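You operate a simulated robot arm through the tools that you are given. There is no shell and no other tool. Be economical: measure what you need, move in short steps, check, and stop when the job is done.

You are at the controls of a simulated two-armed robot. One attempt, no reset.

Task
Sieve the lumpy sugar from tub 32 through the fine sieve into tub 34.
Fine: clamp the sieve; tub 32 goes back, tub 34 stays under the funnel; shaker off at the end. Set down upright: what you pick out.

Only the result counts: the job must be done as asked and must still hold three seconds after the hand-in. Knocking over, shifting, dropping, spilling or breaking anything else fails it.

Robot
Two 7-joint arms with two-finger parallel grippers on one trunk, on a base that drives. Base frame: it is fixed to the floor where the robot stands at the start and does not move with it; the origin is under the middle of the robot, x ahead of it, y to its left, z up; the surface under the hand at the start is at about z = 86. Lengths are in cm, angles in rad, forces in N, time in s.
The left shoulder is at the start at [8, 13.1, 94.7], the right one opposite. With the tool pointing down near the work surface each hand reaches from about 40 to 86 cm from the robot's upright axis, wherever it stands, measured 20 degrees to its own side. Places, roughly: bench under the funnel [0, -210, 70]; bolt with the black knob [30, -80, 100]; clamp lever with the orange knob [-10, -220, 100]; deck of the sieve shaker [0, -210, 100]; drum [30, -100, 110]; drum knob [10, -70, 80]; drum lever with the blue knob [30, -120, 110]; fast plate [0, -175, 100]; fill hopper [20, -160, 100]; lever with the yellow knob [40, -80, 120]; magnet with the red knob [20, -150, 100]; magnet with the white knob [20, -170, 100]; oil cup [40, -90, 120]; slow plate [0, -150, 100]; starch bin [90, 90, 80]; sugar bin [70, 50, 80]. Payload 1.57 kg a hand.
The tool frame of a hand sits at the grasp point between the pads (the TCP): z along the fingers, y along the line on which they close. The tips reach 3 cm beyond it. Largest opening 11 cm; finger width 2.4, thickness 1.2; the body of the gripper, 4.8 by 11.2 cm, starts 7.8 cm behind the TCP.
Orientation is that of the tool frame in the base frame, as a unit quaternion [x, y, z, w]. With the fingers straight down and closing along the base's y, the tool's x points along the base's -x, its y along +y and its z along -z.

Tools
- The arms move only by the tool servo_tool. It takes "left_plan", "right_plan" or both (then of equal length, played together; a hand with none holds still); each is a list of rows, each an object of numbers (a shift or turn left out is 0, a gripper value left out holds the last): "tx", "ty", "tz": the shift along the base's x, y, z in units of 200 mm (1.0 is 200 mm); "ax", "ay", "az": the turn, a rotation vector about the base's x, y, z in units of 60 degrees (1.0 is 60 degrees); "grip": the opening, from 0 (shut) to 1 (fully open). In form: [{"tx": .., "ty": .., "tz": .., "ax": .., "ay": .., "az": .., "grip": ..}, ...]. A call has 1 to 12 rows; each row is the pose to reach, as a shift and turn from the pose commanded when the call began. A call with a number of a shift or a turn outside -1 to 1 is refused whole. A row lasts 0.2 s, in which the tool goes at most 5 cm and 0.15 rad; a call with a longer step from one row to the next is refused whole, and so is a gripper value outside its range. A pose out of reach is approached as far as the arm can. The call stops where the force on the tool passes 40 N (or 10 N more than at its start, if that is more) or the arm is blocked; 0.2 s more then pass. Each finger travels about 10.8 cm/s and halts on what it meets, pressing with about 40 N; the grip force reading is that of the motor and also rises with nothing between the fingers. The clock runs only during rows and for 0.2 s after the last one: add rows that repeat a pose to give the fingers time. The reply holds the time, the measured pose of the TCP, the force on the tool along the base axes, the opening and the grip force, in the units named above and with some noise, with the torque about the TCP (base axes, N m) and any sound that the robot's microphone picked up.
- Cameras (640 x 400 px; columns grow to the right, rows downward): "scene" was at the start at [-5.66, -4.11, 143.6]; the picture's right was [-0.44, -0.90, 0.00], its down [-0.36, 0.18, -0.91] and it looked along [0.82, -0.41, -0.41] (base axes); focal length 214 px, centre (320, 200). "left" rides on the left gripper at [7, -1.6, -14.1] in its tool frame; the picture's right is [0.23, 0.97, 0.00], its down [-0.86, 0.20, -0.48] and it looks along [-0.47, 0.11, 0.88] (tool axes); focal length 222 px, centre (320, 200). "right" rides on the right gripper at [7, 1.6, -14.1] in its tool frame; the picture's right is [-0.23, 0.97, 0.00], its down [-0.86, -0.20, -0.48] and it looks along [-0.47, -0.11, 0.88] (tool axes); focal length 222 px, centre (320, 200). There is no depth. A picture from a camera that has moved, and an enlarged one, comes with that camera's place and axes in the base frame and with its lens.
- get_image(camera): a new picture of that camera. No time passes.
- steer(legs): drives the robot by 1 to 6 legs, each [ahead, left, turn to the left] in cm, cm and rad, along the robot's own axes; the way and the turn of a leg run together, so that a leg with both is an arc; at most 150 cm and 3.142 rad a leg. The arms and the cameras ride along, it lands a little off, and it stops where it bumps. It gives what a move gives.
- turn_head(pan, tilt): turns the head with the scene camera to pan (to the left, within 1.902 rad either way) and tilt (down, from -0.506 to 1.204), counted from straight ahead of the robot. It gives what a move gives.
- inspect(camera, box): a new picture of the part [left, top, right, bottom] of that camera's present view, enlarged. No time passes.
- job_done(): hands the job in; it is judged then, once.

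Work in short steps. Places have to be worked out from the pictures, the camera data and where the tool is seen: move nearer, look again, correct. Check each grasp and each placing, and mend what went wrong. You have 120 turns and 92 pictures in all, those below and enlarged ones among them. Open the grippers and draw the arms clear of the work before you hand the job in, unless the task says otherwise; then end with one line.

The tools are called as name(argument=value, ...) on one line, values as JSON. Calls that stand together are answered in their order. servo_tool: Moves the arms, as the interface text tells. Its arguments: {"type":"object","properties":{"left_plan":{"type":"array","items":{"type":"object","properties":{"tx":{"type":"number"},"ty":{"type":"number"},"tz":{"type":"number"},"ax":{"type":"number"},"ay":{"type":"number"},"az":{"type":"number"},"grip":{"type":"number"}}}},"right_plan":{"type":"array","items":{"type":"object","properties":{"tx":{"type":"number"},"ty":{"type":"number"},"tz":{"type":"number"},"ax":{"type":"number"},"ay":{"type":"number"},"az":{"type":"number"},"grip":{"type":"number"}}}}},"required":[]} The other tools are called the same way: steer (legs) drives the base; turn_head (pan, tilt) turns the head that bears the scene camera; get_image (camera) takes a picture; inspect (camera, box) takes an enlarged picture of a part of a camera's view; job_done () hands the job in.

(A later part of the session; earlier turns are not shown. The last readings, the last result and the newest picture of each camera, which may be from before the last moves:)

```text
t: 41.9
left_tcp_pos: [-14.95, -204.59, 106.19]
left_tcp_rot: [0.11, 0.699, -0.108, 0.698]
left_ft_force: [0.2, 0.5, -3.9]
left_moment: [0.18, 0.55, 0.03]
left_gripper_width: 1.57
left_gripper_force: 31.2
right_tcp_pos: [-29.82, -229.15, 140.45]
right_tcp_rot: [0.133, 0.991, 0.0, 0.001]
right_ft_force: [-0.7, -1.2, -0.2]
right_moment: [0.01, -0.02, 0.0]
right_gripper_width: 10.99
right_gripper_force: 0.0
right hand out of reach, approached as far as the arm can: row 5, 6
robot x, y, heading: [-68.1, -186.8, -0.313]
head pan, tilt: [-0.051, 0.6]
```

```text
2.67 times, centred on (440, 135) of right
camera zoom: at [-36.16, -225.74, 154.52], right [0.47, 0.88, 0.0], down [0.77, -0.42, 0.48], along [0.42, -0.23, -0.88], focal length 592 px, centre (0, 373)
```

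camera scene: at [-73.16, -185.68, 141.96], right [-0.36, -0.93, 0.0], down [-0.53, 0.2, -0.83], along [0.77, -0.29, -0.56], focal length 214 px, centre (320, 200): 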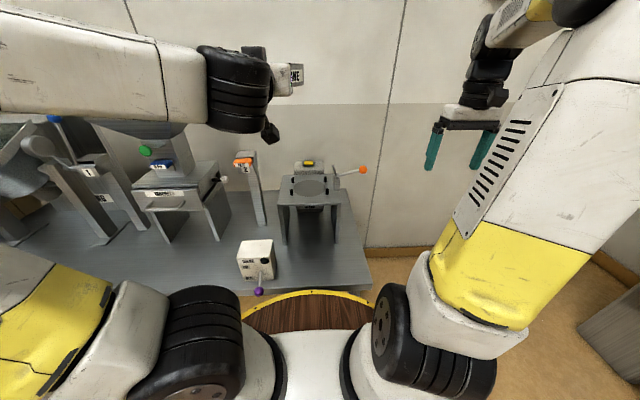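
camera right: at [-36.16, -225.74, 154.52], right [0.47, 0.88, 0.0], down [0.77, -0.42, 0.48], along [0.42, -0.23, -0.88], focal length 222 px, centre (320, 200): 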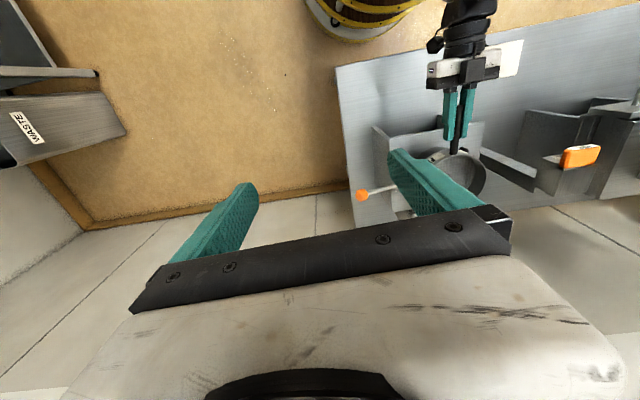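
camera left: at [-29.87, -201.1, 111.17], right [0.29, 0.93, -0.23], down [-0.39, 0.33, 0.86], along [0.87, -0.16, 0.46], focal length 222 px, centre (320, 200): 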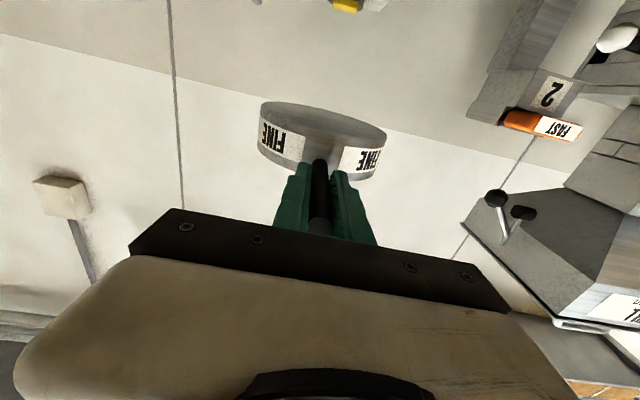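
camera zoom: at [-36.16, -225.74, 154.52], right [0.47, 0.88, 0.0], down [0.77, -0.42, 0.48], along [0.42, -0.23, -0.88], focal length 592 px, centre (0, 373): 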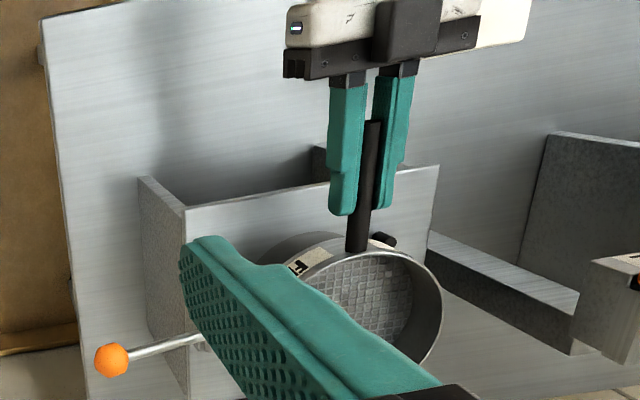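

Cross-checks agree: deck front edge and peg match earlier; sieve centre is ≈13.5 cm ahead of TCP, now at about (−2.1, −208.8) versus deck centre (−1, −208.4). I shift, lower to TCP z≈102 and close the right gripper to clear the view.

servo_tool(left_plan=[{"tx": 0.05, "ty": 0.01, "tz": -0.1}, {"tx": 0.05, "ty": 0.015, "tz": -0.2}, {"tx": 0.05, "ty": 0.015, "tz": -0.2}, {"tx": 0.05, "ty": 0.015, "tz": -0.2}], right_plan=[{"grip": 0.5}, {"grip": 0.0}, {"grip": 0.0}, {"grip": 0.0}])

inspect(camera="right", box=[360, 80, 520, 230])

```text
t: 42.9
left_tcp_pos: [-14.07, -204.12, 102.27]
left_tcp_rot: [0.109, 0.699, -0.108, 0.699]
left_ft_force: [-0.8, 0.6, -3.6]
left_moment: [0.11, 0.51, 0.0]
left_gripper_width: 1.57
left_gripper_force: 31.2
right_tcp_pos: [-29.81, -229.19, 140.57]
right_tcp_rot: [0.131, 0.991, 0.0, 0.001]
right_ft_force: [0.2, 1.0, 0.4]
right_moment: [-0.03, -0.01, 0.0]
right_gripper_width: 0.0
right_gripper_force: 21.1
robot x, y, heading: [-68.4, -186.92, -0.313]
head pan, tilt: [-0.051, 0.6]
```

```text
2.67 times, centred on (440, 155) of right
camera zoom: at [-36.13, -225.78, 154.49], right [0.47, 0.88, 0.0], down [0.77, -0.41, 0.48], along [0.42, -0.23, -0.88], focal length 592 px, centre (0, 320)
```

zoom: 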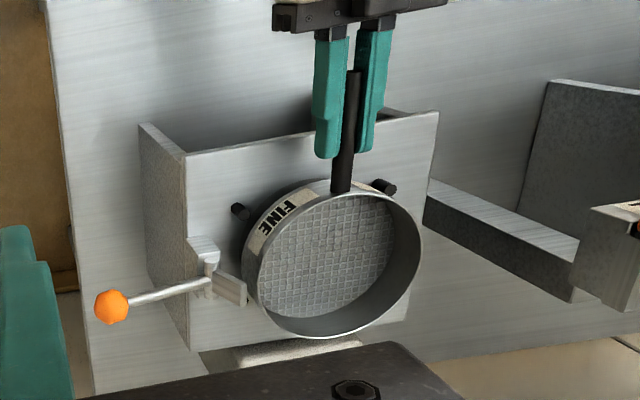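

Alignment looks good within ~0.5 cm. I lower slowly and watch the force.

servo_tool(left_plan=[{"tx": 0.015, "ty": -0.01, "tz": -0.05}, {"tx": 0.015, "ty": -0.01, "tz": -0.1}, {"tx": 0.015, "ty": -0.01, "tz": -0.13}])

inspect(camera="right", box=[360, 80, 520, 230])

```text
t: 43.7
left_tcp_pos: [-13.79, -204.34, 99.71]
left_tcp_rot: [0.109, 0.697, -0.109, 0.7]
left_ft_force: [-0.8, 1.3, 4.2]
left_moment: [-0.34, -0.98, 0.1]
left_gripper_width: 1.59
left_gripper_force: 31.4
right_tcp_pos: [-29.74, -229.01, 140.5]
right_tcp_rot: [0.129, 0.992, -0.001, 0.001]
right_ft_force: [-0.7, 0.7, 0.1]
right_moment: [0.02, 0.06, 0.0]
right_gripper_width: 0.0
right_gripper_force: 21.8
robot x, y, heading: [-67.91, -186.93, -0.314]
head pan, tilt: [-0.051, 0.6]
```

```text
2.67 times, centred on (440, 155) of right
camera zoom: at [-36.16, -225.77, 154.5], right [0.47, 0.88, 0.0], down [0.77, -0.41, 0.48], along [0.42, -0.23, -0.88], focal length 592 px, centre (0, 320)
```

zoom: 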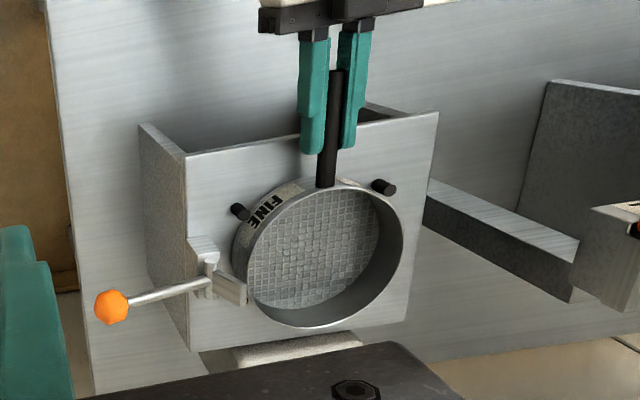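

Contact at TCP z≈99.7, consistent with the sieve's bottom on the deck between the pegs. I release and look.

servo_tool(left_plan=[{"tz": 0.02, "grip": 0.05}, {"tz": 0.02, "grip": 0.3}, {"tz": 0.02, "grip": 0.5}, {"tz": 0.02, "grip": 0.5}])

inspect(camera="right", box=[360, 80, 520, 230])

```text
t: 44.7
left_tcp_pos: [-13.85, -204.31, 100.07]
left_tcp_rot: [0.109, 0.699, -0.107, 0.698]
left_ft_force: [0.1, 0.0, 0.1]
left_moment: [0.03, 0.02, 0.0]
left_gripper_width: 5.5
left_gripper_force: 0.0
right_tcp_pos: [-29.75, -229.06, 140.5]
right_tcp_rot: [0.131, 0.991, 0.0, 0.001]
right_ft_force: [-0.2, 0.8, 0.0]
right_moment: [0.0, 0.02, -0.03]
right_gripper_width: 0.0
right_gripper_force: 21.1
robot x, y, heading: [-68.16, -186.67, -0.312]
head pan, tilt: [-0.051, 0.6]
```

```text
2.67 times, centred on (440, 155) of right
camera zoom: at [-36.14, -225.78, 154.5], right [0.47, 0.88, 0.0], down [0.77, -0.41, 0.48], along [0.42, -0.23, -0.88], focal length 592 px, centre (0, 320)
```

zoom: 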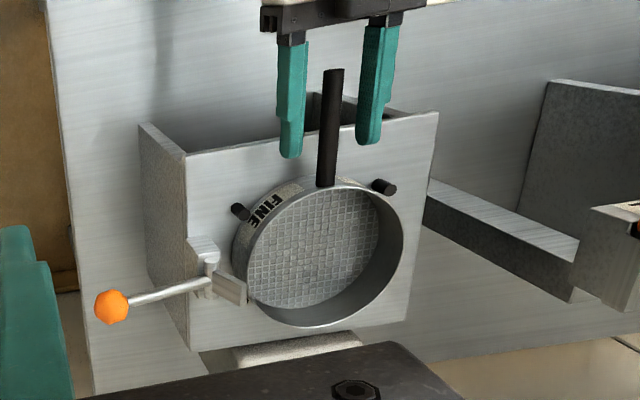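

The sieve sits level between pegs. I withdraw the left hand straight back, then inspect the clamp closely.

servo_tool(left_plan=[{"tx": -0.1, "ty": 0.03}, {"tx": -0.3, "ty": 0.1}, {"tx": -0.5, "ty": 0.16}, {"tx": -0.6, "ty": 0.3}, {"tx": -0.6, "ty": 0.5}, {"tx": -0.6, "ty": 0.7}])

inspect(camera="scene", box=[250, 140, 390, 260])

inspect(camera="right", box=[370, 130, 470, 220])

```text
t: 46.1
left_tcp_pos: [-18.07, -203.84, 97.28]
left_tcp_rot: [0.11, 0.698, -0.108, 0.699]
left_ft_force: [0.1, -0.3, 0.1]
left_moment: [-0.02, 0.02, 0.01]
left_gripper_width: 5.52
left_gripper_force: 0.0
left hand out of reach, approached as far as the arm can: row 2, 3, 4, 5, 6
right_tcp_pos: [-29.8, -229.2, 140.45]
right_tcp_rot: [0.132, 0.991, 0.0, 0.001]
right_ft_force: [0.0, -0.5, 0.4]
right_moment: [0.01, -0.04, 0.02]
right_gripper_width: 0.0
right_gripper_force: 21.0
robot x, y, heading: [-68.23, -187.0, -0.315]
head pan, tilt: [-0.051, 0.6]
```

```text
3.33 times, centred on (320, 200) of scene
camera zoom: at [-73.2, -185.71, 141.95], right [-0.36, -0.93, 0.0], down [-0.53, 0.2, -0.83], along [0.77, -0.29, -0.56], focal length 715 px, centre (320, 200)
```

zoom: 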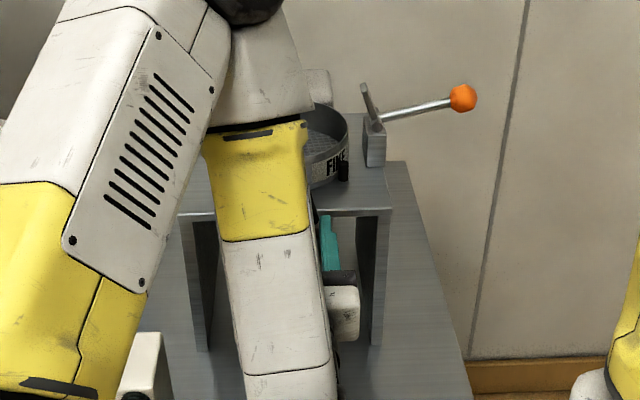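

```text
4.44 times, centred on (420, 175) of right
camera zoom: at [-36.21, -225.83, 154.5], right [0.47, 0.88, 0.0], down [0.77, -0.41, 0.48], along [0.42, -0.23, -0.88], focal length 987 px, centre (-124, 311)
```

zoom: 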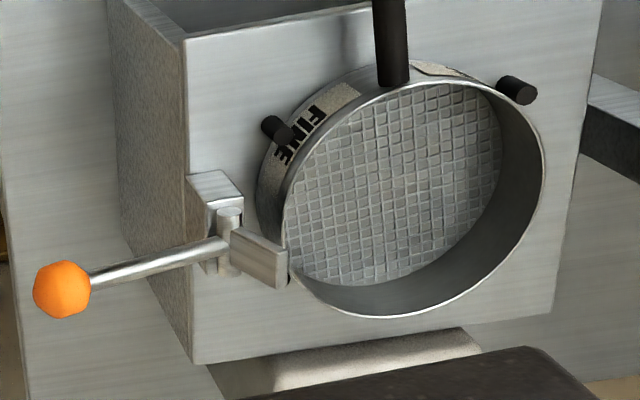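

The left arm is folded at its limit; I back the base 14 cm straight along the handle to withdraw cleanly.

steer(legs=[[-14, 0, 0]])

get_image(camera="scene")

```text
t: 47.5
left_tcp_pos: [-31.58, -199.35, 97.31]
left_tcp_rot: [0.108, 0.699, -0.108, 0.699]
left_ft_force: [0.6, -0.6, 0.2]
left_moment: [0.01, -0.01, 0.01]
left_gripper_width: 5.5
left_gripper_force: 0.1
right_tcp_pos: [-43.09, -224.54, 140.43]
right_tcp_rot: [0.129, 0.992, 0.0, 0.001]
right_ft_force: [-0.9, 0.0, -0.5]
right_moment: [0.01, 0.02, -0.02]
right_gripper_width: 0.0
right_gripper_force: 21.5
robot x, y, heading: [-81.83, -182.59, -0.31]
head pan, tilt: [-0.051, 0.6]
```

```text
53 pictures are left
camera scene: at [-86.72, -181.32, 141.95], right [-0.35, -0.94, 0.0], down [-0.53, 0.2, -0.82], along [0.77, -0.29, -0.57], focal length 214 px, centre (320, 200)
```

scene: 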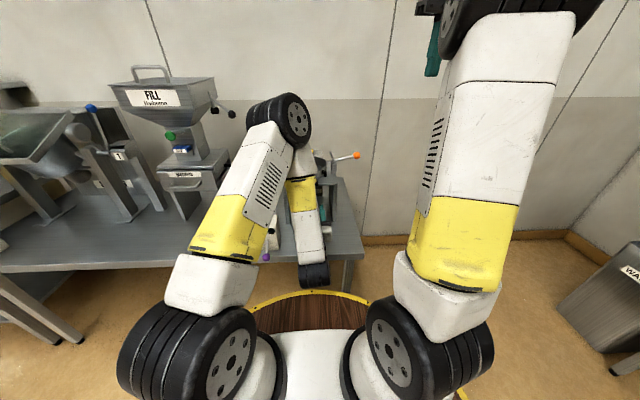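

The left forearm is near the switch box; I raise the left hand straight up to free it and turn it back down-facing gradually.

servo_tool(left_plan=[{"tz": 0.2}, {"tz": 0.4}, {"tz": 0.6}, {"tz": 0.8}, {"tz": 1.0}, {"tz": 1.0}])

servo_tool(left_plan=[{"ay": 0.13, "az": 0.0, "tz": 0.2}, {"ay": 0.26, "tz": 0.4}, {"ay": 0.39, "tz": 0.6}, {"ay": 0.52, "tz": 0.8}, {"ay": 0.66, "tz": 0.9, "ty": 0.1}, {"ay": 0.66, "tz": 0.9, "ty": 0.3}, {"ay": 0.66, "tz": 0.9, "ty": 0.5}, {"ay": 0.66, "tz": 0.9, "ty": 0.7}])

get_image(camera="scene")

```text
t: 48.9
left_tcp_pos: [-30.85, -200.51, 117.79]
left_tcp_rot: [0.107, 0.699, -0.106, 0.699]
left_ft_force: [0.0, 0.3, 0.0]
left_moment: [-0.03, 0.01, 0.0]
left_gripper_width: 5.5
left_gripper_force: 0.0
left hand out of reach, approached as far as the arm can: row 1, 2, 3, 4, 5, 6
right_tcp_pos: [-43.14, -224.63, 140.54]
right_tcp_rot: [0.129, 0.992, -0.001, 0.001]
right_ft_force: [0.4, -0.8, -0.2]
right_moment: [0.02, -0.02, 0.03]
right_gripper_width: 0.02
right_gripper_force: 21.3
robot x, y, heading: [-81.77, -182.81, -0.309]
head pan, tilt: [-0.051, 0.6]
```

```text
t: 50.7
left_tcp_pos: [-30.5, -186.7, 135.73]
left_tcp_rot: [0.066, 0.894, -0.138, 0.422]
left_ft_force: [0.6, -0.4, -1.1]
left_moment: [0.06, -0.01, 0.06]
left_gripper_width: 5.52
left_gripper_force: 0.1
right_tcp_pos: [-43.13, -224.62, 140.53]
right_tcp_rot: [0.129, 0.992, 0.0, 0.0]
right_ft_force: [0.1, 0.1, -0.4]
right_moment: [0.03, 0.01, 0.02]
right_gripper_width: 0.0
right_gripper_force: 21.2
robot x, y, heading: [-81.82, -182.47, -0.313]
head pan, tilt: [-0.051, 0.6]
```

```text
52 pictures are left
camera scene: at [-86.73, -181.34, 141.95], right [-0.35, -0.94, 0.0], down [-0.53, 0.2, -0.82], along [0.77, -0.29, -0.57], focal length 214 px, centre (320, 200)
```

scene: 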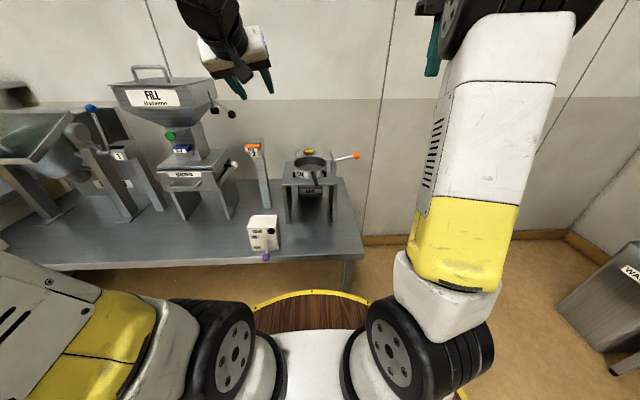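

Clamp analysed: pivot ≈ (−5.7, −218.7, 102.6), knob ≈ (−9, −228.1, 105.4); jaw is up, so lifting the knob over should bring the jaw down onto the rim. I drive 12 cm nearer and turn the right hand forward, with the fingers open.

steer(legs=[[12, 0, 0]])

servo_tool(right_plan=[{"ax": -0.036, "ay": -0.135, "grip": 0.3, "tx": -0.1}, {"ax": -0.072, "ay": -0.27, "tx": -0.2}, {"ax": -0.108, "ay": -0.405, "tx": -0.3}, {"ax": -0.144, "ay": -0.54, "tz": -0.2, "tx": -0.3}, {"ax": -0.18, "ay": -0.675, "tz": -0.4, "tx": -0.3}, {"ax": -0.216, "ay": -0.81, "tz": -0.6, "tx": -0.3}, {"ax": -0.25, "ay": -0.94, "tz": -0.8, "tx": -0.3}])

servo_tool(right_plan=[{"ax": -0.036, "ay": -0.135, "tz": -0.15}, {"ax": -0.072, "ay": -0.27, "tz": -0.3}, {"ax": -0.108, "ay": -0.405, "tz": -0.45}, {"ax": -0.14, "ay": -0.52, "tz": -0.6}, {"ax": -0.14, "ay": -0.52, "tz": -0.6}])

get_image(camera="scene")

```text
t: 51.9
left_tcp_pos: [-19.03, -190.18, 135.61]
left_tcp_rot: [0.064, 0.894, -0.137, 0.421]
left_ft_force: [-0.1, 0.3, 1.1]
left_moment: [0.01, 0.02, -0.02]
left_gripper_width: 5.49
left_gripper_force: 0.1
right_tcp_pos: [-31.76, -228.18, 140.48]
right_tcp_rot: [0.128, 0.992, 0.0, 0.001]
right_ft_force: [-0.5, 1.3, -1.2]
right_moment: [0.02, 0.0, 0.04]
right_gripper_width: 0.01
right_gripper_force: 21.3
robot x, y, heading: [-70.08, -186.1, -0.308]
head pan, tilt: [-0.051, 0.6]
```

```text
t: 53.5
left_tcp_pos: [-18.96, -190.17, 135.69]
left_tcp_rot: [0.064, 0.895, -0.137, 0.421]
left_ft_force: [0.8, 0.6, 0.4]
left_moment: [0.01, 0.04, -0.01]
left_gripper_width: 5.51
left_gripper_force: 0.1
right_tcp_pos: [-37.67, -227.81, 124.56]
right_tcp_rot: [0.112, 0.865, -0.064, 0.484]
right_ft_force: [-0.4, -0.3, 0.3]
right_moment: [-0.02, -0.01, -0.02]
right_gripper_width: 3.29
right_gripper_force: 0.0
robot x, y, heading: [-70.58, -186.2, -0.31]
head pan, tilt: [-0.051, 0.6]
```

```text
t: 54.7
left_tcp_pos: [-19.02, -190.3, 135.73]
left_tcp_rot: [0.064, 0.895, -0.136, 0.42]
left_ft_force: [-0.2, -0.4, -1.2]
left_moment: [0.0, 0.01, 0.04]
left_gripper_width: 5.52
left_gripper_force: 0.0
right_tcp_pos: [-34.97, -236.75, 113.66]
right_tcp_rot: [0.09, 0.697, -0.095, 0.705]
right_ft_force: [1.0, -0.9, 0.3]
right_moment: [-0.02, 0.04, 0.0]
right_gripper_width: 3.33
right_gripper_force: 0.2
right hand out of reach, approached as far as the arm can: row 2, 3, 4, 5
robot x, y, heading: [-70.59, -186.5, -0.312]
head pan, tilt: [-0.051, 0.6]
```

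```text
51 pictures are left
camera scene: at [-75.31, -184.98, 141.95], right [-0.35, -0.94, 0.0], down [-0.53, 0.2, -0.83], along [0.77, -0.29, -0.56], focal length 214 px, centre (320, 200)
```

scene: 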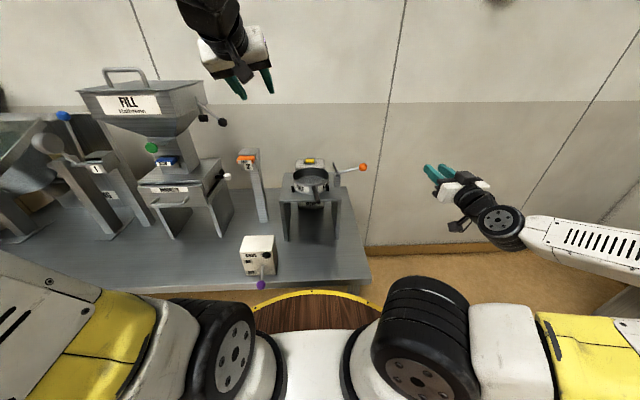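

Arm is elbow-out now, pointing forward. I move toward the pre-grasp point in front of the knob.

servo_tool(right_plan=[{"tx": 0.22, "ty": 0.0, "tz": -0.05}, {"tx": 0.44, "ty": 0.05, "tz": -0.15}, {"tx": 0.65, "ty": 0.1, "tz": -0.25}, {"tx": 0.85, "ty": 0.17, "tz": -0.35}, {"tx": 0.85, "ty": 0.17, "tz": -0.35}, {"tx": 0.85, "ty": 0.17, "tz": -0.35}])

get_image(camera="right")

inspect(camera="scene", box=[270, 130, 430, 250])

```text
t: 56.1
left_tcp_pos: [-19.07, -190.31, 135.74]
left_tcp_rot: [0.065, 0.894, -0.137, 0.421]
left_ft_force: [0.4, 0.3, 0.0]
left_moment: [-0.06, -0.01, -0.03]
left_gripper_width: 5.51
left_gripper_force: 0.1
right_tcp_pos: [-17.88, -232.72, 106.45]
right_tcp_rot: [0.089, 0.697, -0.094, 0.706]
right_ft_force: [-1.0, -0.5, 0.7]
right_moment: [0.0, -0.01, 0.01]
right_gripper_width: 3.29
right_gripper_force: 0.2
robot x, y, heading: [-70.12, -186.12, -0.31]
head pan, tilt: [-0.051, 0.6]
```

```text
50 pictures are left
camera right: at [-31.15, -227.56, 99.28], right [0.25, 0.94, 0.22], down [-0.52, -0.06, 0.85], along [0.81, -0.33, 0.48], focal length 222 px, centre (320, 200)
```

right: 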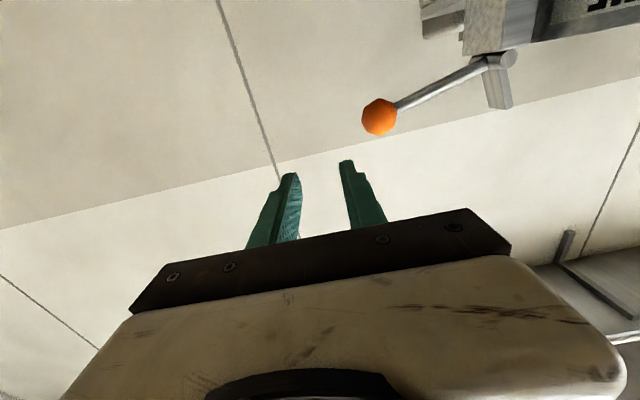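

```text
3.33 times, centred on (350, 190) of scene
camera zoom: at [-75.31, -184.98, 141.95], right [-0.35, -0.94, 0.0], down [-0.53, 0.2, -0.82], along [0.77, -0.29, -0.57], focal length 715 px, centre (220, 233)
```

zoom: 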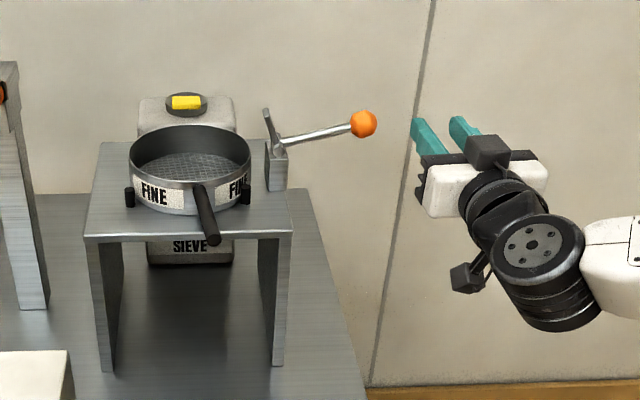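

Refined knob ≈ (−9, −228.5, 104.3). I line up in front of it with 5.5 cm opening, then check.

servo_tool(right_plan=[{"tx": -0.05, "ty": 0.16, "tz": -0.05, "grip": 0.55}, {"tx": -0.05, "ty": 0.32, "tz": -0.105}, {"tx": -0.05, "ty": 0.32, "tz": -0.105}])

get_image(camera="right")

```text
t: 56.9
left_tcp_pos: [-18.94, -190.35, 135.64]
left_tcp_rot: [0.064, 0.895, -0.137, 0.42]
left_ft_force: [0.7, 0.7, -0.3]
left_moment: [0.0, 0.0, 0.0]
left_gripper_width: 5.5
left_gripper_force: 0.1
right_tcp_pos: [-19.12, -226.49, 104.51]
right_tcp_rot: [0.09, 0.697, -0.094, 0.706]
right_ft_force: [0.6, -0.3, -0.1]
right_moment: [0.01, 0.0, 0.02]
right_gripper_width: 6.06
right_gripper_force: 0.1
robot x, y, heading: [-70.21, -186.14, -0.307]
head pan, tilt: [-0.051, 0.6]
```

```text
48 pictures are left
camera right: at [-32.37, -221.38, 97.23], right [0.25, 0.94, 0.22], down [-0.52, -0.06, 0.85], along [0.81, -0.33, 0.48], focal length 222 px, centre (320, 200)
```

right: 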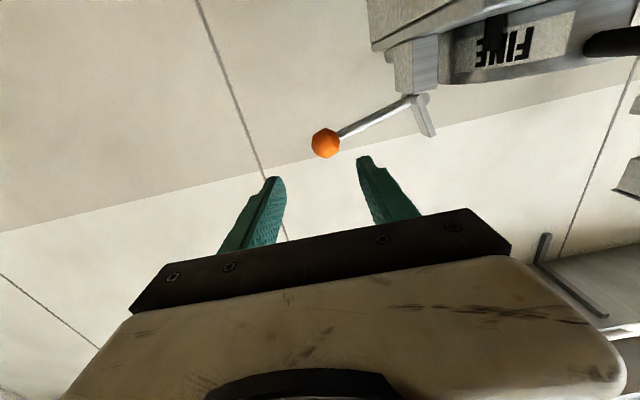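

Good lateral aim; knob about 0.9 cm lower. Advance to the knob and grip it.

servo_tool(right_plan=[{"tx": 0.2, "ty": -0.04, "tz": -0.045}, {"tx": 0.4, "ty": -0.08, "tz": -0.045}, {"tx": 0.5, "ty": -0.105, "tz": -0.045}, {"tx": 0.5, "ty": -0.105, "tz": -0.045}, {"tx": 0.5, "ty": -0.105, "tz": -0.045, "grip": 0.35}, {"tx": 0.5, "ty": -0.105, "tz": -0.045, "grip": 0.2}, {"tx": 0.5, "ty": -0.105, "tz": -0.045, "grip": 0.1}, {"tx": 0.5, "ty": -0.105, "tz": -0.045, "grip": 0.1}])

inspect(camera="scene", box=[270, 130, 430, 250])

```text
t: 57.6
left_tcp_pos: [-19.01, -190.34, 135.63]
left_tcp_rot: [0.065, 0.894, -0.136, 0.421]
left_ft_force: [0.1, -1.2, 0.1]
left_moment: [0.01, 0.0, 0.01]
left_gripper_width: 5.51
left_gripper_force: 0.1
right_tcp_pos: [-11.26, -227.95, 103.31]
right_tcp_rot: [0.087, 0.697, -0.091, 0.706]
right_ft_force: [-15.3, 3.0, 2.8]
right_moment: [0.13, -0.14, 0.47]
right_gripper_width: 5.94
right_gripper_force: 0.1
robot x, y, heading: [-70.13, -185.98, -0.308]
head pan, tilt: [-0.051, 0.6]
stopped in row 3 (right hand): the force on the tool passed its limit at 85 N (the readings are from after the stop); the commanded pose is now the measured one
```

```text
3.33 times, centred on (350, 190) of scene
camera zoom: at [-75.45, -184.95, 141.95], right [-0.35, -0.94, 0.0], down [-0.53, 0.2, -0.83], along [0.77, -0.29, -0.56], focal length 715 px, centre (220, 233)
```

zoom: 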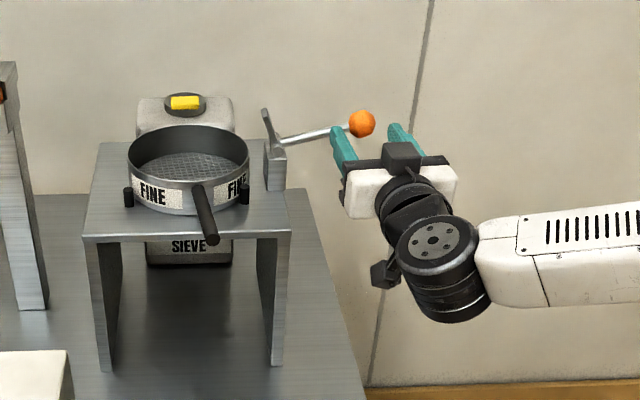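

The left finger tip met the lever rod (rod sits beside the ball). I back off, close the fingers, and go under the rod to lift it instead.

servo_tool(right_plan=[{"tx": -0.15, "ty": 0.04}, {"tx": -0.25, "ty": 0.06, "tz": -0.05, "grip": 0.2}, {"tx": -0.2, "ty": 0.12, "tz": -0.15, "grip": 0}, {"tx": -0.13, "ty": 0.18, "tz": -0.17, "grip": 0}, {"tx": -0.13, "ty": 0.18, "tz": -0.17, "grip": 0}])

inspect(camera="scene", box=[270, 130, 430, 250])

get_image(camera="right")

```text
t: 58.8
left_tcp_pos: [-18.91, -190.33, 135.65]
left_tcp_rot: [0.065, 0.894, -0.138, 0.42]
left_ft_force: [-0.2, 0.6, 0.0]
left_moment: [-0.02, -0.01, 0.0]
left_gripper_width: 5.52
left_gripper_force: 0.0
right_tcp_pos: [-14.0, -224.45, 99.93]
right_tcp_rot: [0.087, 0.698, -0.091, 0.705]
right_ft_force: [0.1, -0.4, -0.6]
right_moment: [-0.03, -0.01, 0.01]
right_gripper_width: 0.02
right_gripper_force: 21.9
robot x, y, heading: [-70.44, -186.14, -0.31]
head pan, tilt: [-0.051, 0.6]
```

```text
3.33 times, centred on (350, 190) of scene
camera zoom: at [-75.33, -184.98, 141.95], right [-0.35, -0.94, 0.0], down [-0.53, 0.2, -0.82], along [0.77, -0.29, -0.57], focal length 715 px, centre (220, 233)
```

zoom: 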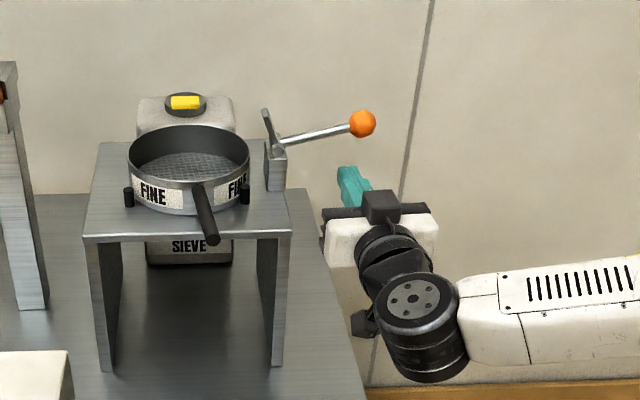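

```text
45 pictures are left
camera right: at [-27.28, -219.45, 92.62], right [0.24, 0.94, 0.22], down [-0.52, -0.07, 0.85], along [0.82, -0.32, 0.48], focal length 222 px, centre (320, 200)
```

right: 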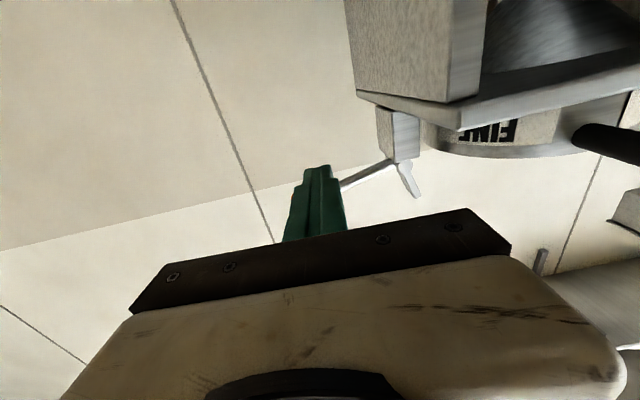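

I slide the closed fingers under the rod and lift along the arc up to about 50°.

servo_tool(right_plan=[{"tx": 0.12, "ty": -0.03}, {"tx": 0.24, "ty": -0.0625}, {"tx": 0.248, "ty": -0.065, "tz": 0.06}, {"tx": 0.248, "ty": -0.065, "tz": 0.114}, {"tx": 0.25, "ty": -0.058, "tz": 0.18}, {"tx": 0.253, "ty": -0.049, "tz": 0.249}, {"tx": 0.26, "ty": -0.02, "tz": 0.31}, {"tx": 0.272, "ty": 0.01, "tz": 0.366}])

inspect(camera="scene", box=[270, 130, 430, 250])

```text
t: 60.6
left_tcp_pos: [-18.85, -190.37, 135.57]
left_tcp_rot: [0.065, 0.895, -0.136, 0.42]
left_ft_force: [0.0, -0.5, -0.1]
left_moment: [0.01, -0.01, -0.02]
left_gripper_width: 5.5
left_gripper_force: 0.1
right_tcp_pos: [-8.29, -224.22, 107.37]
right_tcp_rot: [0.087, 0.697, -0.091, 0.706]
right_ft_force: [0.1, -0.4, -0.6]
right_moment: [0.02, 0.03, -0.02]
right_gripper_width: 0.0
right_gripper_force: 21.0
robot x, y, heading: [-70.38, -185.79, -0.313]
head pan, tilt: [-0.051, 0.6]
```

```text
3.33 times, centred on (350, 190) of scene
camera zoom: at [-75.32, -184.99, 141.95], right [-0.35, -0.94, 0.0], down [-0.53, 0.2, -0.82], along [0.77, -0.29, -0.57], focal length 715 px, centre (220, 233)
```

zoom: 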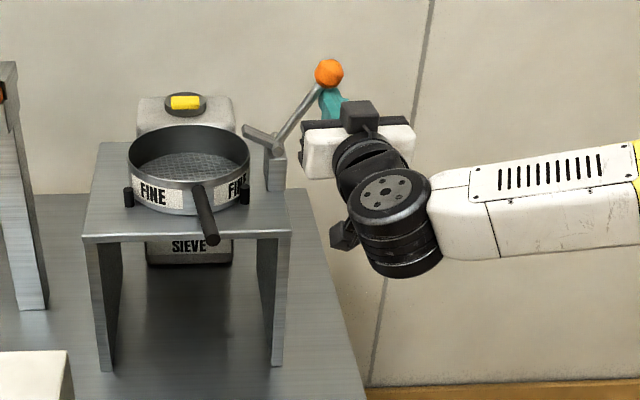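

The jaw comes down as expected. I continue the arc.

servo_tool(right_plan=[{"tx": 0.015, "ty": 0.047, "tz": 0.05}, {"tx": 0.03, "ty": 0.093, "tz": 0.093}, {"tx": 0.05, "ty": 0.15, "tz": 0.12}, {"tx": 0.068, "ty": 0.21, "tz": 0.143}, {"tx": 0.085, "ty": 0.26, "tz": 0.148}, {"tx": 0.1, "ty": 0.305, "tz": 0.15}])

inspect(camera="scene", box=[270, 130, 430, 250])

```text
t: 61.7
left_tcp_pos: [-19.05, -190.6, 135.72]
left_tcp_rot: [0.066, 0.895, -0.137, 0.42]
left_ft_force: [1.0, 1.3, 0.4]
left_moment: [0.0, 0.05, 0.03]
left_gripper_width: 5.5
left_gripper_force: 0.1
right_tcp_pos: [-7.26, -221.04, 109.68]
right_tcp_rot: [0.096, 0.701, -0.099, 0.7]
right_ft_force: [-2.3, -3.1, -2.4]
right_moment: [0.02, 0.01, -0.06]
right_gripper_width: 0.0
right_gripper_force: 21.6
robot x, y, heading: [-70.31, -186.4, -0.311]
head pan, tilt: [-0.051, 0.6]
stopped in row 5 (right hand): the force on the tool passed its limit at 46 N (the readings are from after the stop); the commanded pose is now the measured one
```

```text
3.33 times, centred on (350, 190) of scene
camera zoom: at [-75.36, -185.03, 141.95], right [-0.35, -0.93, 0.0], down [-0.53, 0.2, -0.82], along [0.77, -0.29, -0.57], focal length 715 px, centre (220, 233)
```

zoom: 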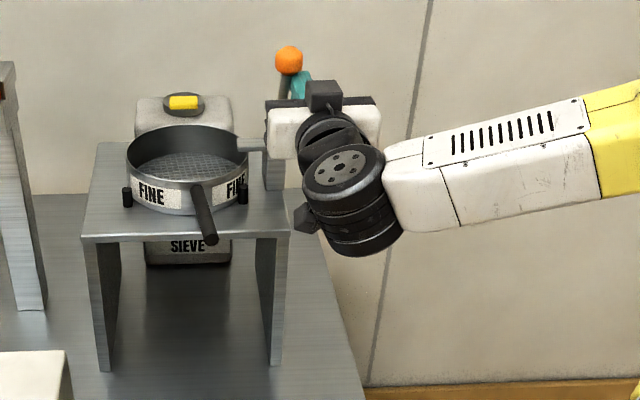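

The jaw rests on the rim with a firm stop. I withdraw the hand rearward and verify.

servo_tool(right_plan=[{"ty": -0.05, "tx": -0.02}, {"ty": -0.03, "tx": -0.2}, {"ty": -0.03, "tx": -0.4}, {"ty": -0.1, "tx": -0.55}, {"ty": -0.3, "tx": -0.6, "tz": 0.1}, {"ty": -0.5, "tx": -0.6, "tz": 0.2}])

inspect(camera="scene", box=[230, 130, 390, 250])

```text
t: 63.1
left_tcp_pos: [-18.95, -190.5, 135.62]
left_tcp_rot: [0.065, 0.895, -0.137, 0.42]
left_ft_force: [-0.6, -0.7, -0.4]
left_moment: [-0.04, 0.01, -0.03]
left_gripper_width: 5.49
left_gripper_force: 0.1
right_tcp_pos: [-19.37, -230.82, 113.55]
right_tcp_rot: [0.094, 0.701, -0.097, 0.7]
right_ft_force: [0.8, 0.1, 0.0]
right_moment: [0.02, 0.0, -0.04]
right_gripper_width: 0.0
right_gripper_force: 21.5
robot x, y, heading: [-70.59, -185.68, -0.312]
head pan, tilt: [-0.051, 0.6]
```

```text
3.33 times, centred on (310, 190) of scene
camera zoom: at [-75.32, -184.98, 141.95], right [-0.35, -0.94, 0.0], down [-0.53, 0.2, -0.82], along [0.77, -0.29, -0.57], focal length 715 px, centre (353, 233)
```

zoom: 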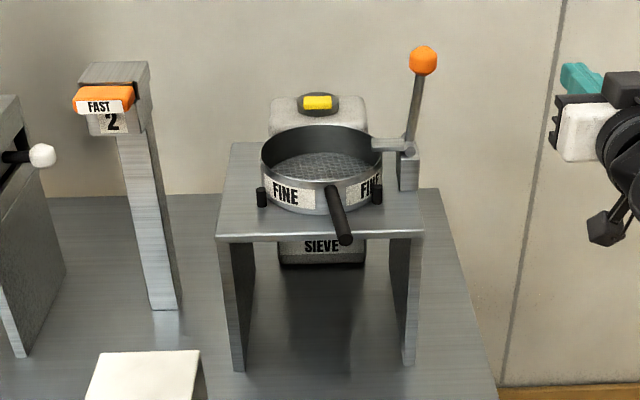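

Sieve clamped. Now I drive back toward the home bench for tub 34: back 20, left 170, then ahead in part.

steer(legs=[[-20, 0, 0], [0, 120, 0], [0, 50, 0]])

turn_head(pan=-0.1, tilt=0.5)

get_image(camera="scene")

```text
t: 72.6
left_tcp_pos: [14.95, -29.36, 135.6]
left_tcp_rot: [0.071, 0.894, -0.139, 0.42]
left_ft_force: [-0.6, -0.9, -0.6]
left_moment: [0.0, 0.0, -0.01]
left_gripper_width: 5.5
left_gripper_force: 0.0
right_tcp_pos: [13.93, -69.65, 113.62]
right_tcp_rot: [0.1, 0.7, -0.102, 0.7]
right_ft_force: [0.9, 0.6, 0.1]
right_moment: [-0.02, 0.0, 0.01]
right_gripper_width: 0.02
right_gripper_force: 21.6
robot x, y, heading: [-36.56, -24.34, -0.327]
head pan, tilt: [-0.051, 0.6]
```

```text
t: 73.3
left_tcp_pos: [14.93, -29.24, 135.62]
left_tcp_rot: [0.071, 0.894, -0.139, 0.42]
left_ft_force: [-0.7, 0.1, -0.2]
left_moment: [-0.02, 0.02, 0.03]
left_gripper_width: 5.5
left_gripper_force: 0.1
right_tcp_pos: [14.1, -69.61, 113.51]
right_tcp_rot: [0.099, 0.7, -0.102, 0.7]
right_ft_force: [0.3, 0.0, 0.4]
right_moment: [0.02, -0.03, 0.02]
right_gripper_width: 0.01
right_gripper_force: 21.2
robot x, y, heading: [-36.02, -24.33, -0.325]
head pan, tilt: [-0.099, 0.499]
```

```text
41 pictures are left
camera scene: at [-41.25, -23.6, 142.86], right [-0.41, -0.91, 0.0], down [-0.44, 0.2, -0.88], along [0.8, -0.36, -0.48], focal length 214 px, centre (320, 200)
```

scene: 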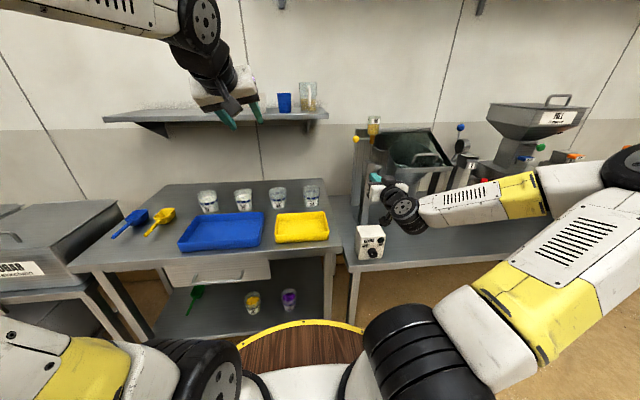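

Tubs are visible behind the trays. Before nearing, I move the right hand left and up, away from the drum machine, and pitch it 35° down.

servo_tool(right_plan=[{"tx": 0.0, "ty": 0.14, "tz": 0.1, "ax": 0.037, "ay": 0.11, "grip": 0.5}, {"tx": 0.02, "ty": 0.28, "tz": 0.2, "ax": 0.074, "ay": 0.22, "grip": 1}, {"tx": 0.05, "ty": 0.42, "tz": 0.3, "ax": 0.11, "ay": 0.33, "grip": 1}, {"tx": 0.08, "ty": 0.56, "tz": 0.4, "ax": 0.148, "ay": 0.44, "grip": 1}, {"tx": 0.1, "ty": 0.7, "tz": 0.45, "ax": 0.186, "ay": 0.553, "grip": 1}])

steer(legs=[[14, 7, 0], [11, 0, 0]])

get_image(camera="right")

```text
t: 74.5
left_tcp_pos: [14.93, -29.29, 135.67]
left_tcp_rot: [0.072, 0.894, -0.14, 0.42]
left_ft_force: [0.5, -0.9, -0.1]
left_moment: [0.0, 0.0, 0.04]
left_gripper_width: 5.5
left_gripper_force: 0.1
right_tcp_pos: [16.37, -56.19, 123.3]
right_tcp_rot: [0.076, 0.874, -0.102, 0.469]
right_ft_force: [-1.1, 0.9, -2.8]
right_moment: [0.04, -0.29, -0.14]
right_gripper_width: 11.0
right_gripper_force: 0.0
robot x, y, heading: [-36.57, -24.65, -0.326]
head pan, tilt: [-0.099, 0.499]
```

```text
t: 76.7
left_tcp_pos: [40.75, -30.84, 135.59]
left_tcp_rot: [0.073, 0.894, -0.14, 0.42]
left_ft_force: [0.1, 0.0, 0.0]
left_moment: [0.01, -0.01, 0.01]
left_gripper_width: 5.49
left_gripper_force: 0.1
right_tcp_pos: [41.62, -56.94, 122.5]
right_tcp_rot: [0.135, 0.877, -0.06, 0.457]
right_ft_force: [-0.2, 0.0, -0.3]
right_moment: [0.02, 0.0, 0.01]
right_gripper_width: 10.97
right_gripper_force: 0.1
robot x, y, heading: [-10.28, -25.58, -0.326]
head pan, tilt: [-0.099, 0.499]
```

```text
40 pictures are left
camera right: at [27.06, -51.01, 124.86], right [0.4, 0.89, 0.21], down [0.03, -0.24, 0.97], along [0.91, -0.39, -0.12], focal length 222 px, centre (320, 200)
```

right: 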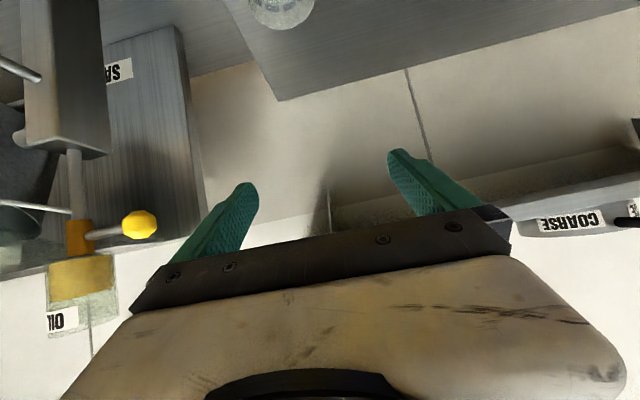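

Tool is pitched 35° down, yaw −0.28. I descend to the pre-grasp in front of tub 34 and look.

servo_tool(right_plan=[{"tz": -0.22, "tx": -0.03}, {"tz": -0.44, "tx": -0.06, "ty": -0.02}, {"tz": -0.66, "tx": -0.1, "ty": -0.04}, {"tz": -0.88, "tx": -0.1, "ty": -0.06}, {"tz": -1.0, "tx": -0.1, "ty": -0.08}, {"tz": -1.0, "tx": -0.1, "ty": -0.08}])

get_image(camera="right")

```text
t: 78.1
left_tcp_pos: [40.82, -30.77, 135.53]
left_tcp_rot: [0.072, 0.894, -0.14, 0.42]
left_ft_force: [0.0, 0.1, -0.4]
left_moment: [-0.02, -0.02, 0.03]
left_gripper_width: 5.49
left_gripper_force: 0.1
right_tcp_pos: [39.76, -58.71, 102.58]
right_tcp_rot: [0.133, 0.877, -0.058, 0.458]
right_ft_force: [0.0, -0.6, 0.4]
right_moment: [-0.02, -0.02, 0.04]
right_gripper_width: 11.04
right_gripper_force: 0.0
robot x, y, heading: [-10.6, -25.56, -0.326]
head pan, tilt: [-0.099, 0.499]
```

```text
39 pictures are left
camera right: at [25.27, -52.76, 104.86], right [0.4, 0.89, 0.21], down [0.03, -0.24, 0.97], along [0.91, -0.39, -0.12], focal length 222 px, centre (320, 200)
```

right: 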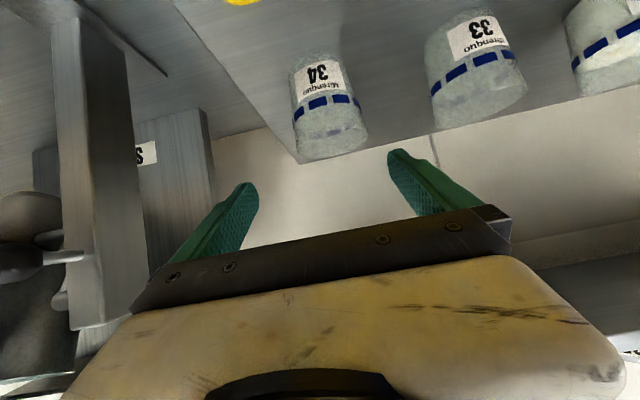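

Tub 34 computed at (50.4, −60.15), rim z≈96, width ≈9. I approach along the tool axis, straddling it.

servo_tool(right_plan=[{"tx": 0.07, "ty": 0.021, "tz": -0.145}, {"tx": 0.14, "ty": 0.042, "tz": -0.29}, {"tx": 0.2, "ty": 0.025, "tz": -0.335}, {"tx": 0.2, "ty": 0.025, "tz": -0.335}])

get_image(camera="right")

```text
t: 79.1
left_tcp_pos: [40.77, -30.83, 135.61]
left_tcp_rot: [0.073, 0.894, -0.14, 0.419]
left_ft_force: [-0.1, -0.3, 0.2]
left_moment: [0.01, 0.0, -0.02]
left_gripper_width: 5.48
left_gripper_force: 0.0
right_tcp_pos: [43.66, -58.1, 95.81]
right_tcp_rot: [0.134, 0.877, -0.058, 0.458]
right_ft_force: [0.4, -0.7, 0.3]
right_moment: [0.03, -0.01, 0.0]
right_gripper_width: 11.0
right_gripper_force: 0.0
robot x, y, heading: [-10.35, -25.75, -0.324]
head pan, tilt: [-0.099, 0.499]
```

```text
38 pictures are left
camera right: at [29.09, -52.17, 98.05], right [0.41, 0.89, 0.21], down [0.03, -0.24, 0.97], along [0.91, -0.39, -0.12], focal length 222 px, centre (320, 200)
```

right: 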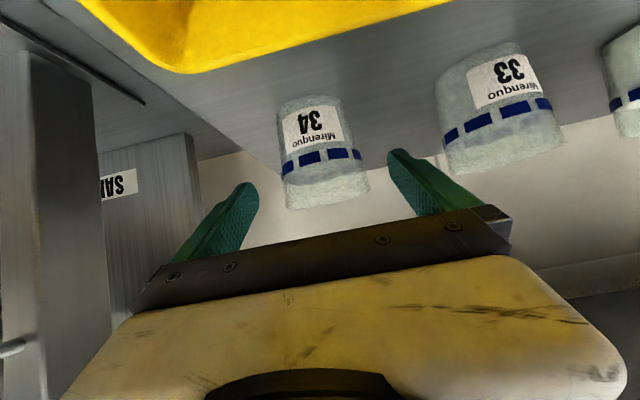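

On axis. Advance and close on tub 34.

servo_tool(right_plan=[{"tx": 0.12, "ty": -0.036, "tz": -0.085}, {"tx": 0.24, "ty": -0.071, "tz": -0.17}, {"tx": 0.335, "ty": -0.1, "tz": -0.24}, {"tx": 0.335, "ty": -0.1, "tz": -0.24, "grip": 0.8}, {"tx": 0.335, "ty": -0.1, "tz": -0.24, "grip": 0.6}, {"tx": 0.335, "ty": -0.1, "tz": -0.24, "grip": 0.5}])

get_image(camera="right")

```text
t: 80.5
left_tcp_pos: [40.88, -30.83, 135.8]
left_tcp_rot: [0.072, 0.894, -0.139, 0.42]
left_ft_force: [0.1, 0.1, 0.4]
left_moment: [-0.03, 0.02, 0.04]
left_gripper_width: 5.51
left_gripper_force: 0.0
right_tcp_pos: [50.36, -60.08, 90.89]
right_tcp_rot: [0.134, 0.877, -0.059, 0.459]
right_ft_force: [-0.2, -0.1, -0.2]
right_moment: [0.0, -0.02, -0.01]
right_gripper_width: 8.14
right_gripper_force: 39.8
robot x, y, heading: [-10.67, -25.54, -0.327]
head pan, tilt: [-0.099, 0.499]
```

```text
37 pictures are left
camera right: at [35.9, -54.16, 93.27], right [0.4, 0.89, 0.2], down [0.03, -0.24, 0.97], along [0.91, -0.39, -0.12], focal length 222 px, centre (320, 200)
```

right: 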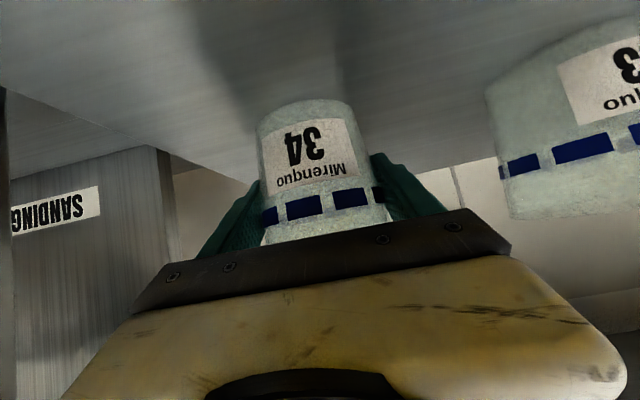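

Grip holds at 8.1 cm. Lift it 18 cm and back off.

servo_tool(right_plan=[{"tz": 0.1}, {"tz": 0.3}, {"tz": 0.5}, {"tz": 0.7}, {"tz": 0.9}, {"tz": 0.9}])

steer(legs=[[-33, 0, 0], [0, -150, 0]])

get_image(camera="scene")

```text
t: 81.9
left_tcp_pos: [40.75, -30.79, 135.67]
left_tcp_rot: [0.073, 0.894, -0.14, 0.42]
left_ft_force: [-0.4, 0.3, 0.4]
left_moment: [-0.02, 0.01, 0.02]
left_gripper_width: 5.51
left_gripper_force: 0.1
right_tcp_pos: [50.35, -60.01, 108.97]
right_tcp_rot: [0.134, 0.877, -0.059, 0.458]
right_ft_force: [1.0, 0.1, -0.9]
right_moment: [-0.02, 0.02, -0.03]
right_gripper_width: 8.12
right_gripper_force: 40.2
robot x, y, heading: [-10.67, -25.61, -0.326]
head pan, tilt: [-0.099, 0.499]
```

```text
t: 91.4
left_tcp_pos: [-40.76, -169.2, 135.54]
left_tcp_rot: [0.069, 0.894, -0.138, 0.42]
left_ft_force: [0.3, 0.0, -0.3]
left_moment: [-0.03, 0.02, 0.03]
left_gripper_width: 5.49
left_gripper_force: 0.0
right_tcp_pos: [-31.01, -198.24, 108.91]
right_tcp_rot: [0.131, 0.877, -0.058, 0.458]
right_ft_force: [0.0, 0.3, -1.1]
right_moment: [0.01, -0.02, -0.02]
right_gripper_width: 8.17
right_gripper_force: 40.2
robot x, y, heading: [-92.5, -164.56, -0.324]
head pan, tilt: [-0.099, 0.499]
```

```text
36 pictures are left
camera scene: at [-97.05, -163.82, 142.86], right [-0.41, -0.91, 0.0], down [-0.44, 0.19, -0.88], along [0.8, -0.36, -0.48], focal length 214 px, centre (320, 200)
```

scene: 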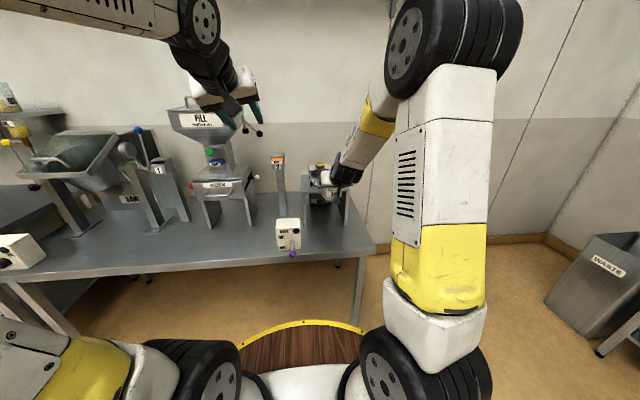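

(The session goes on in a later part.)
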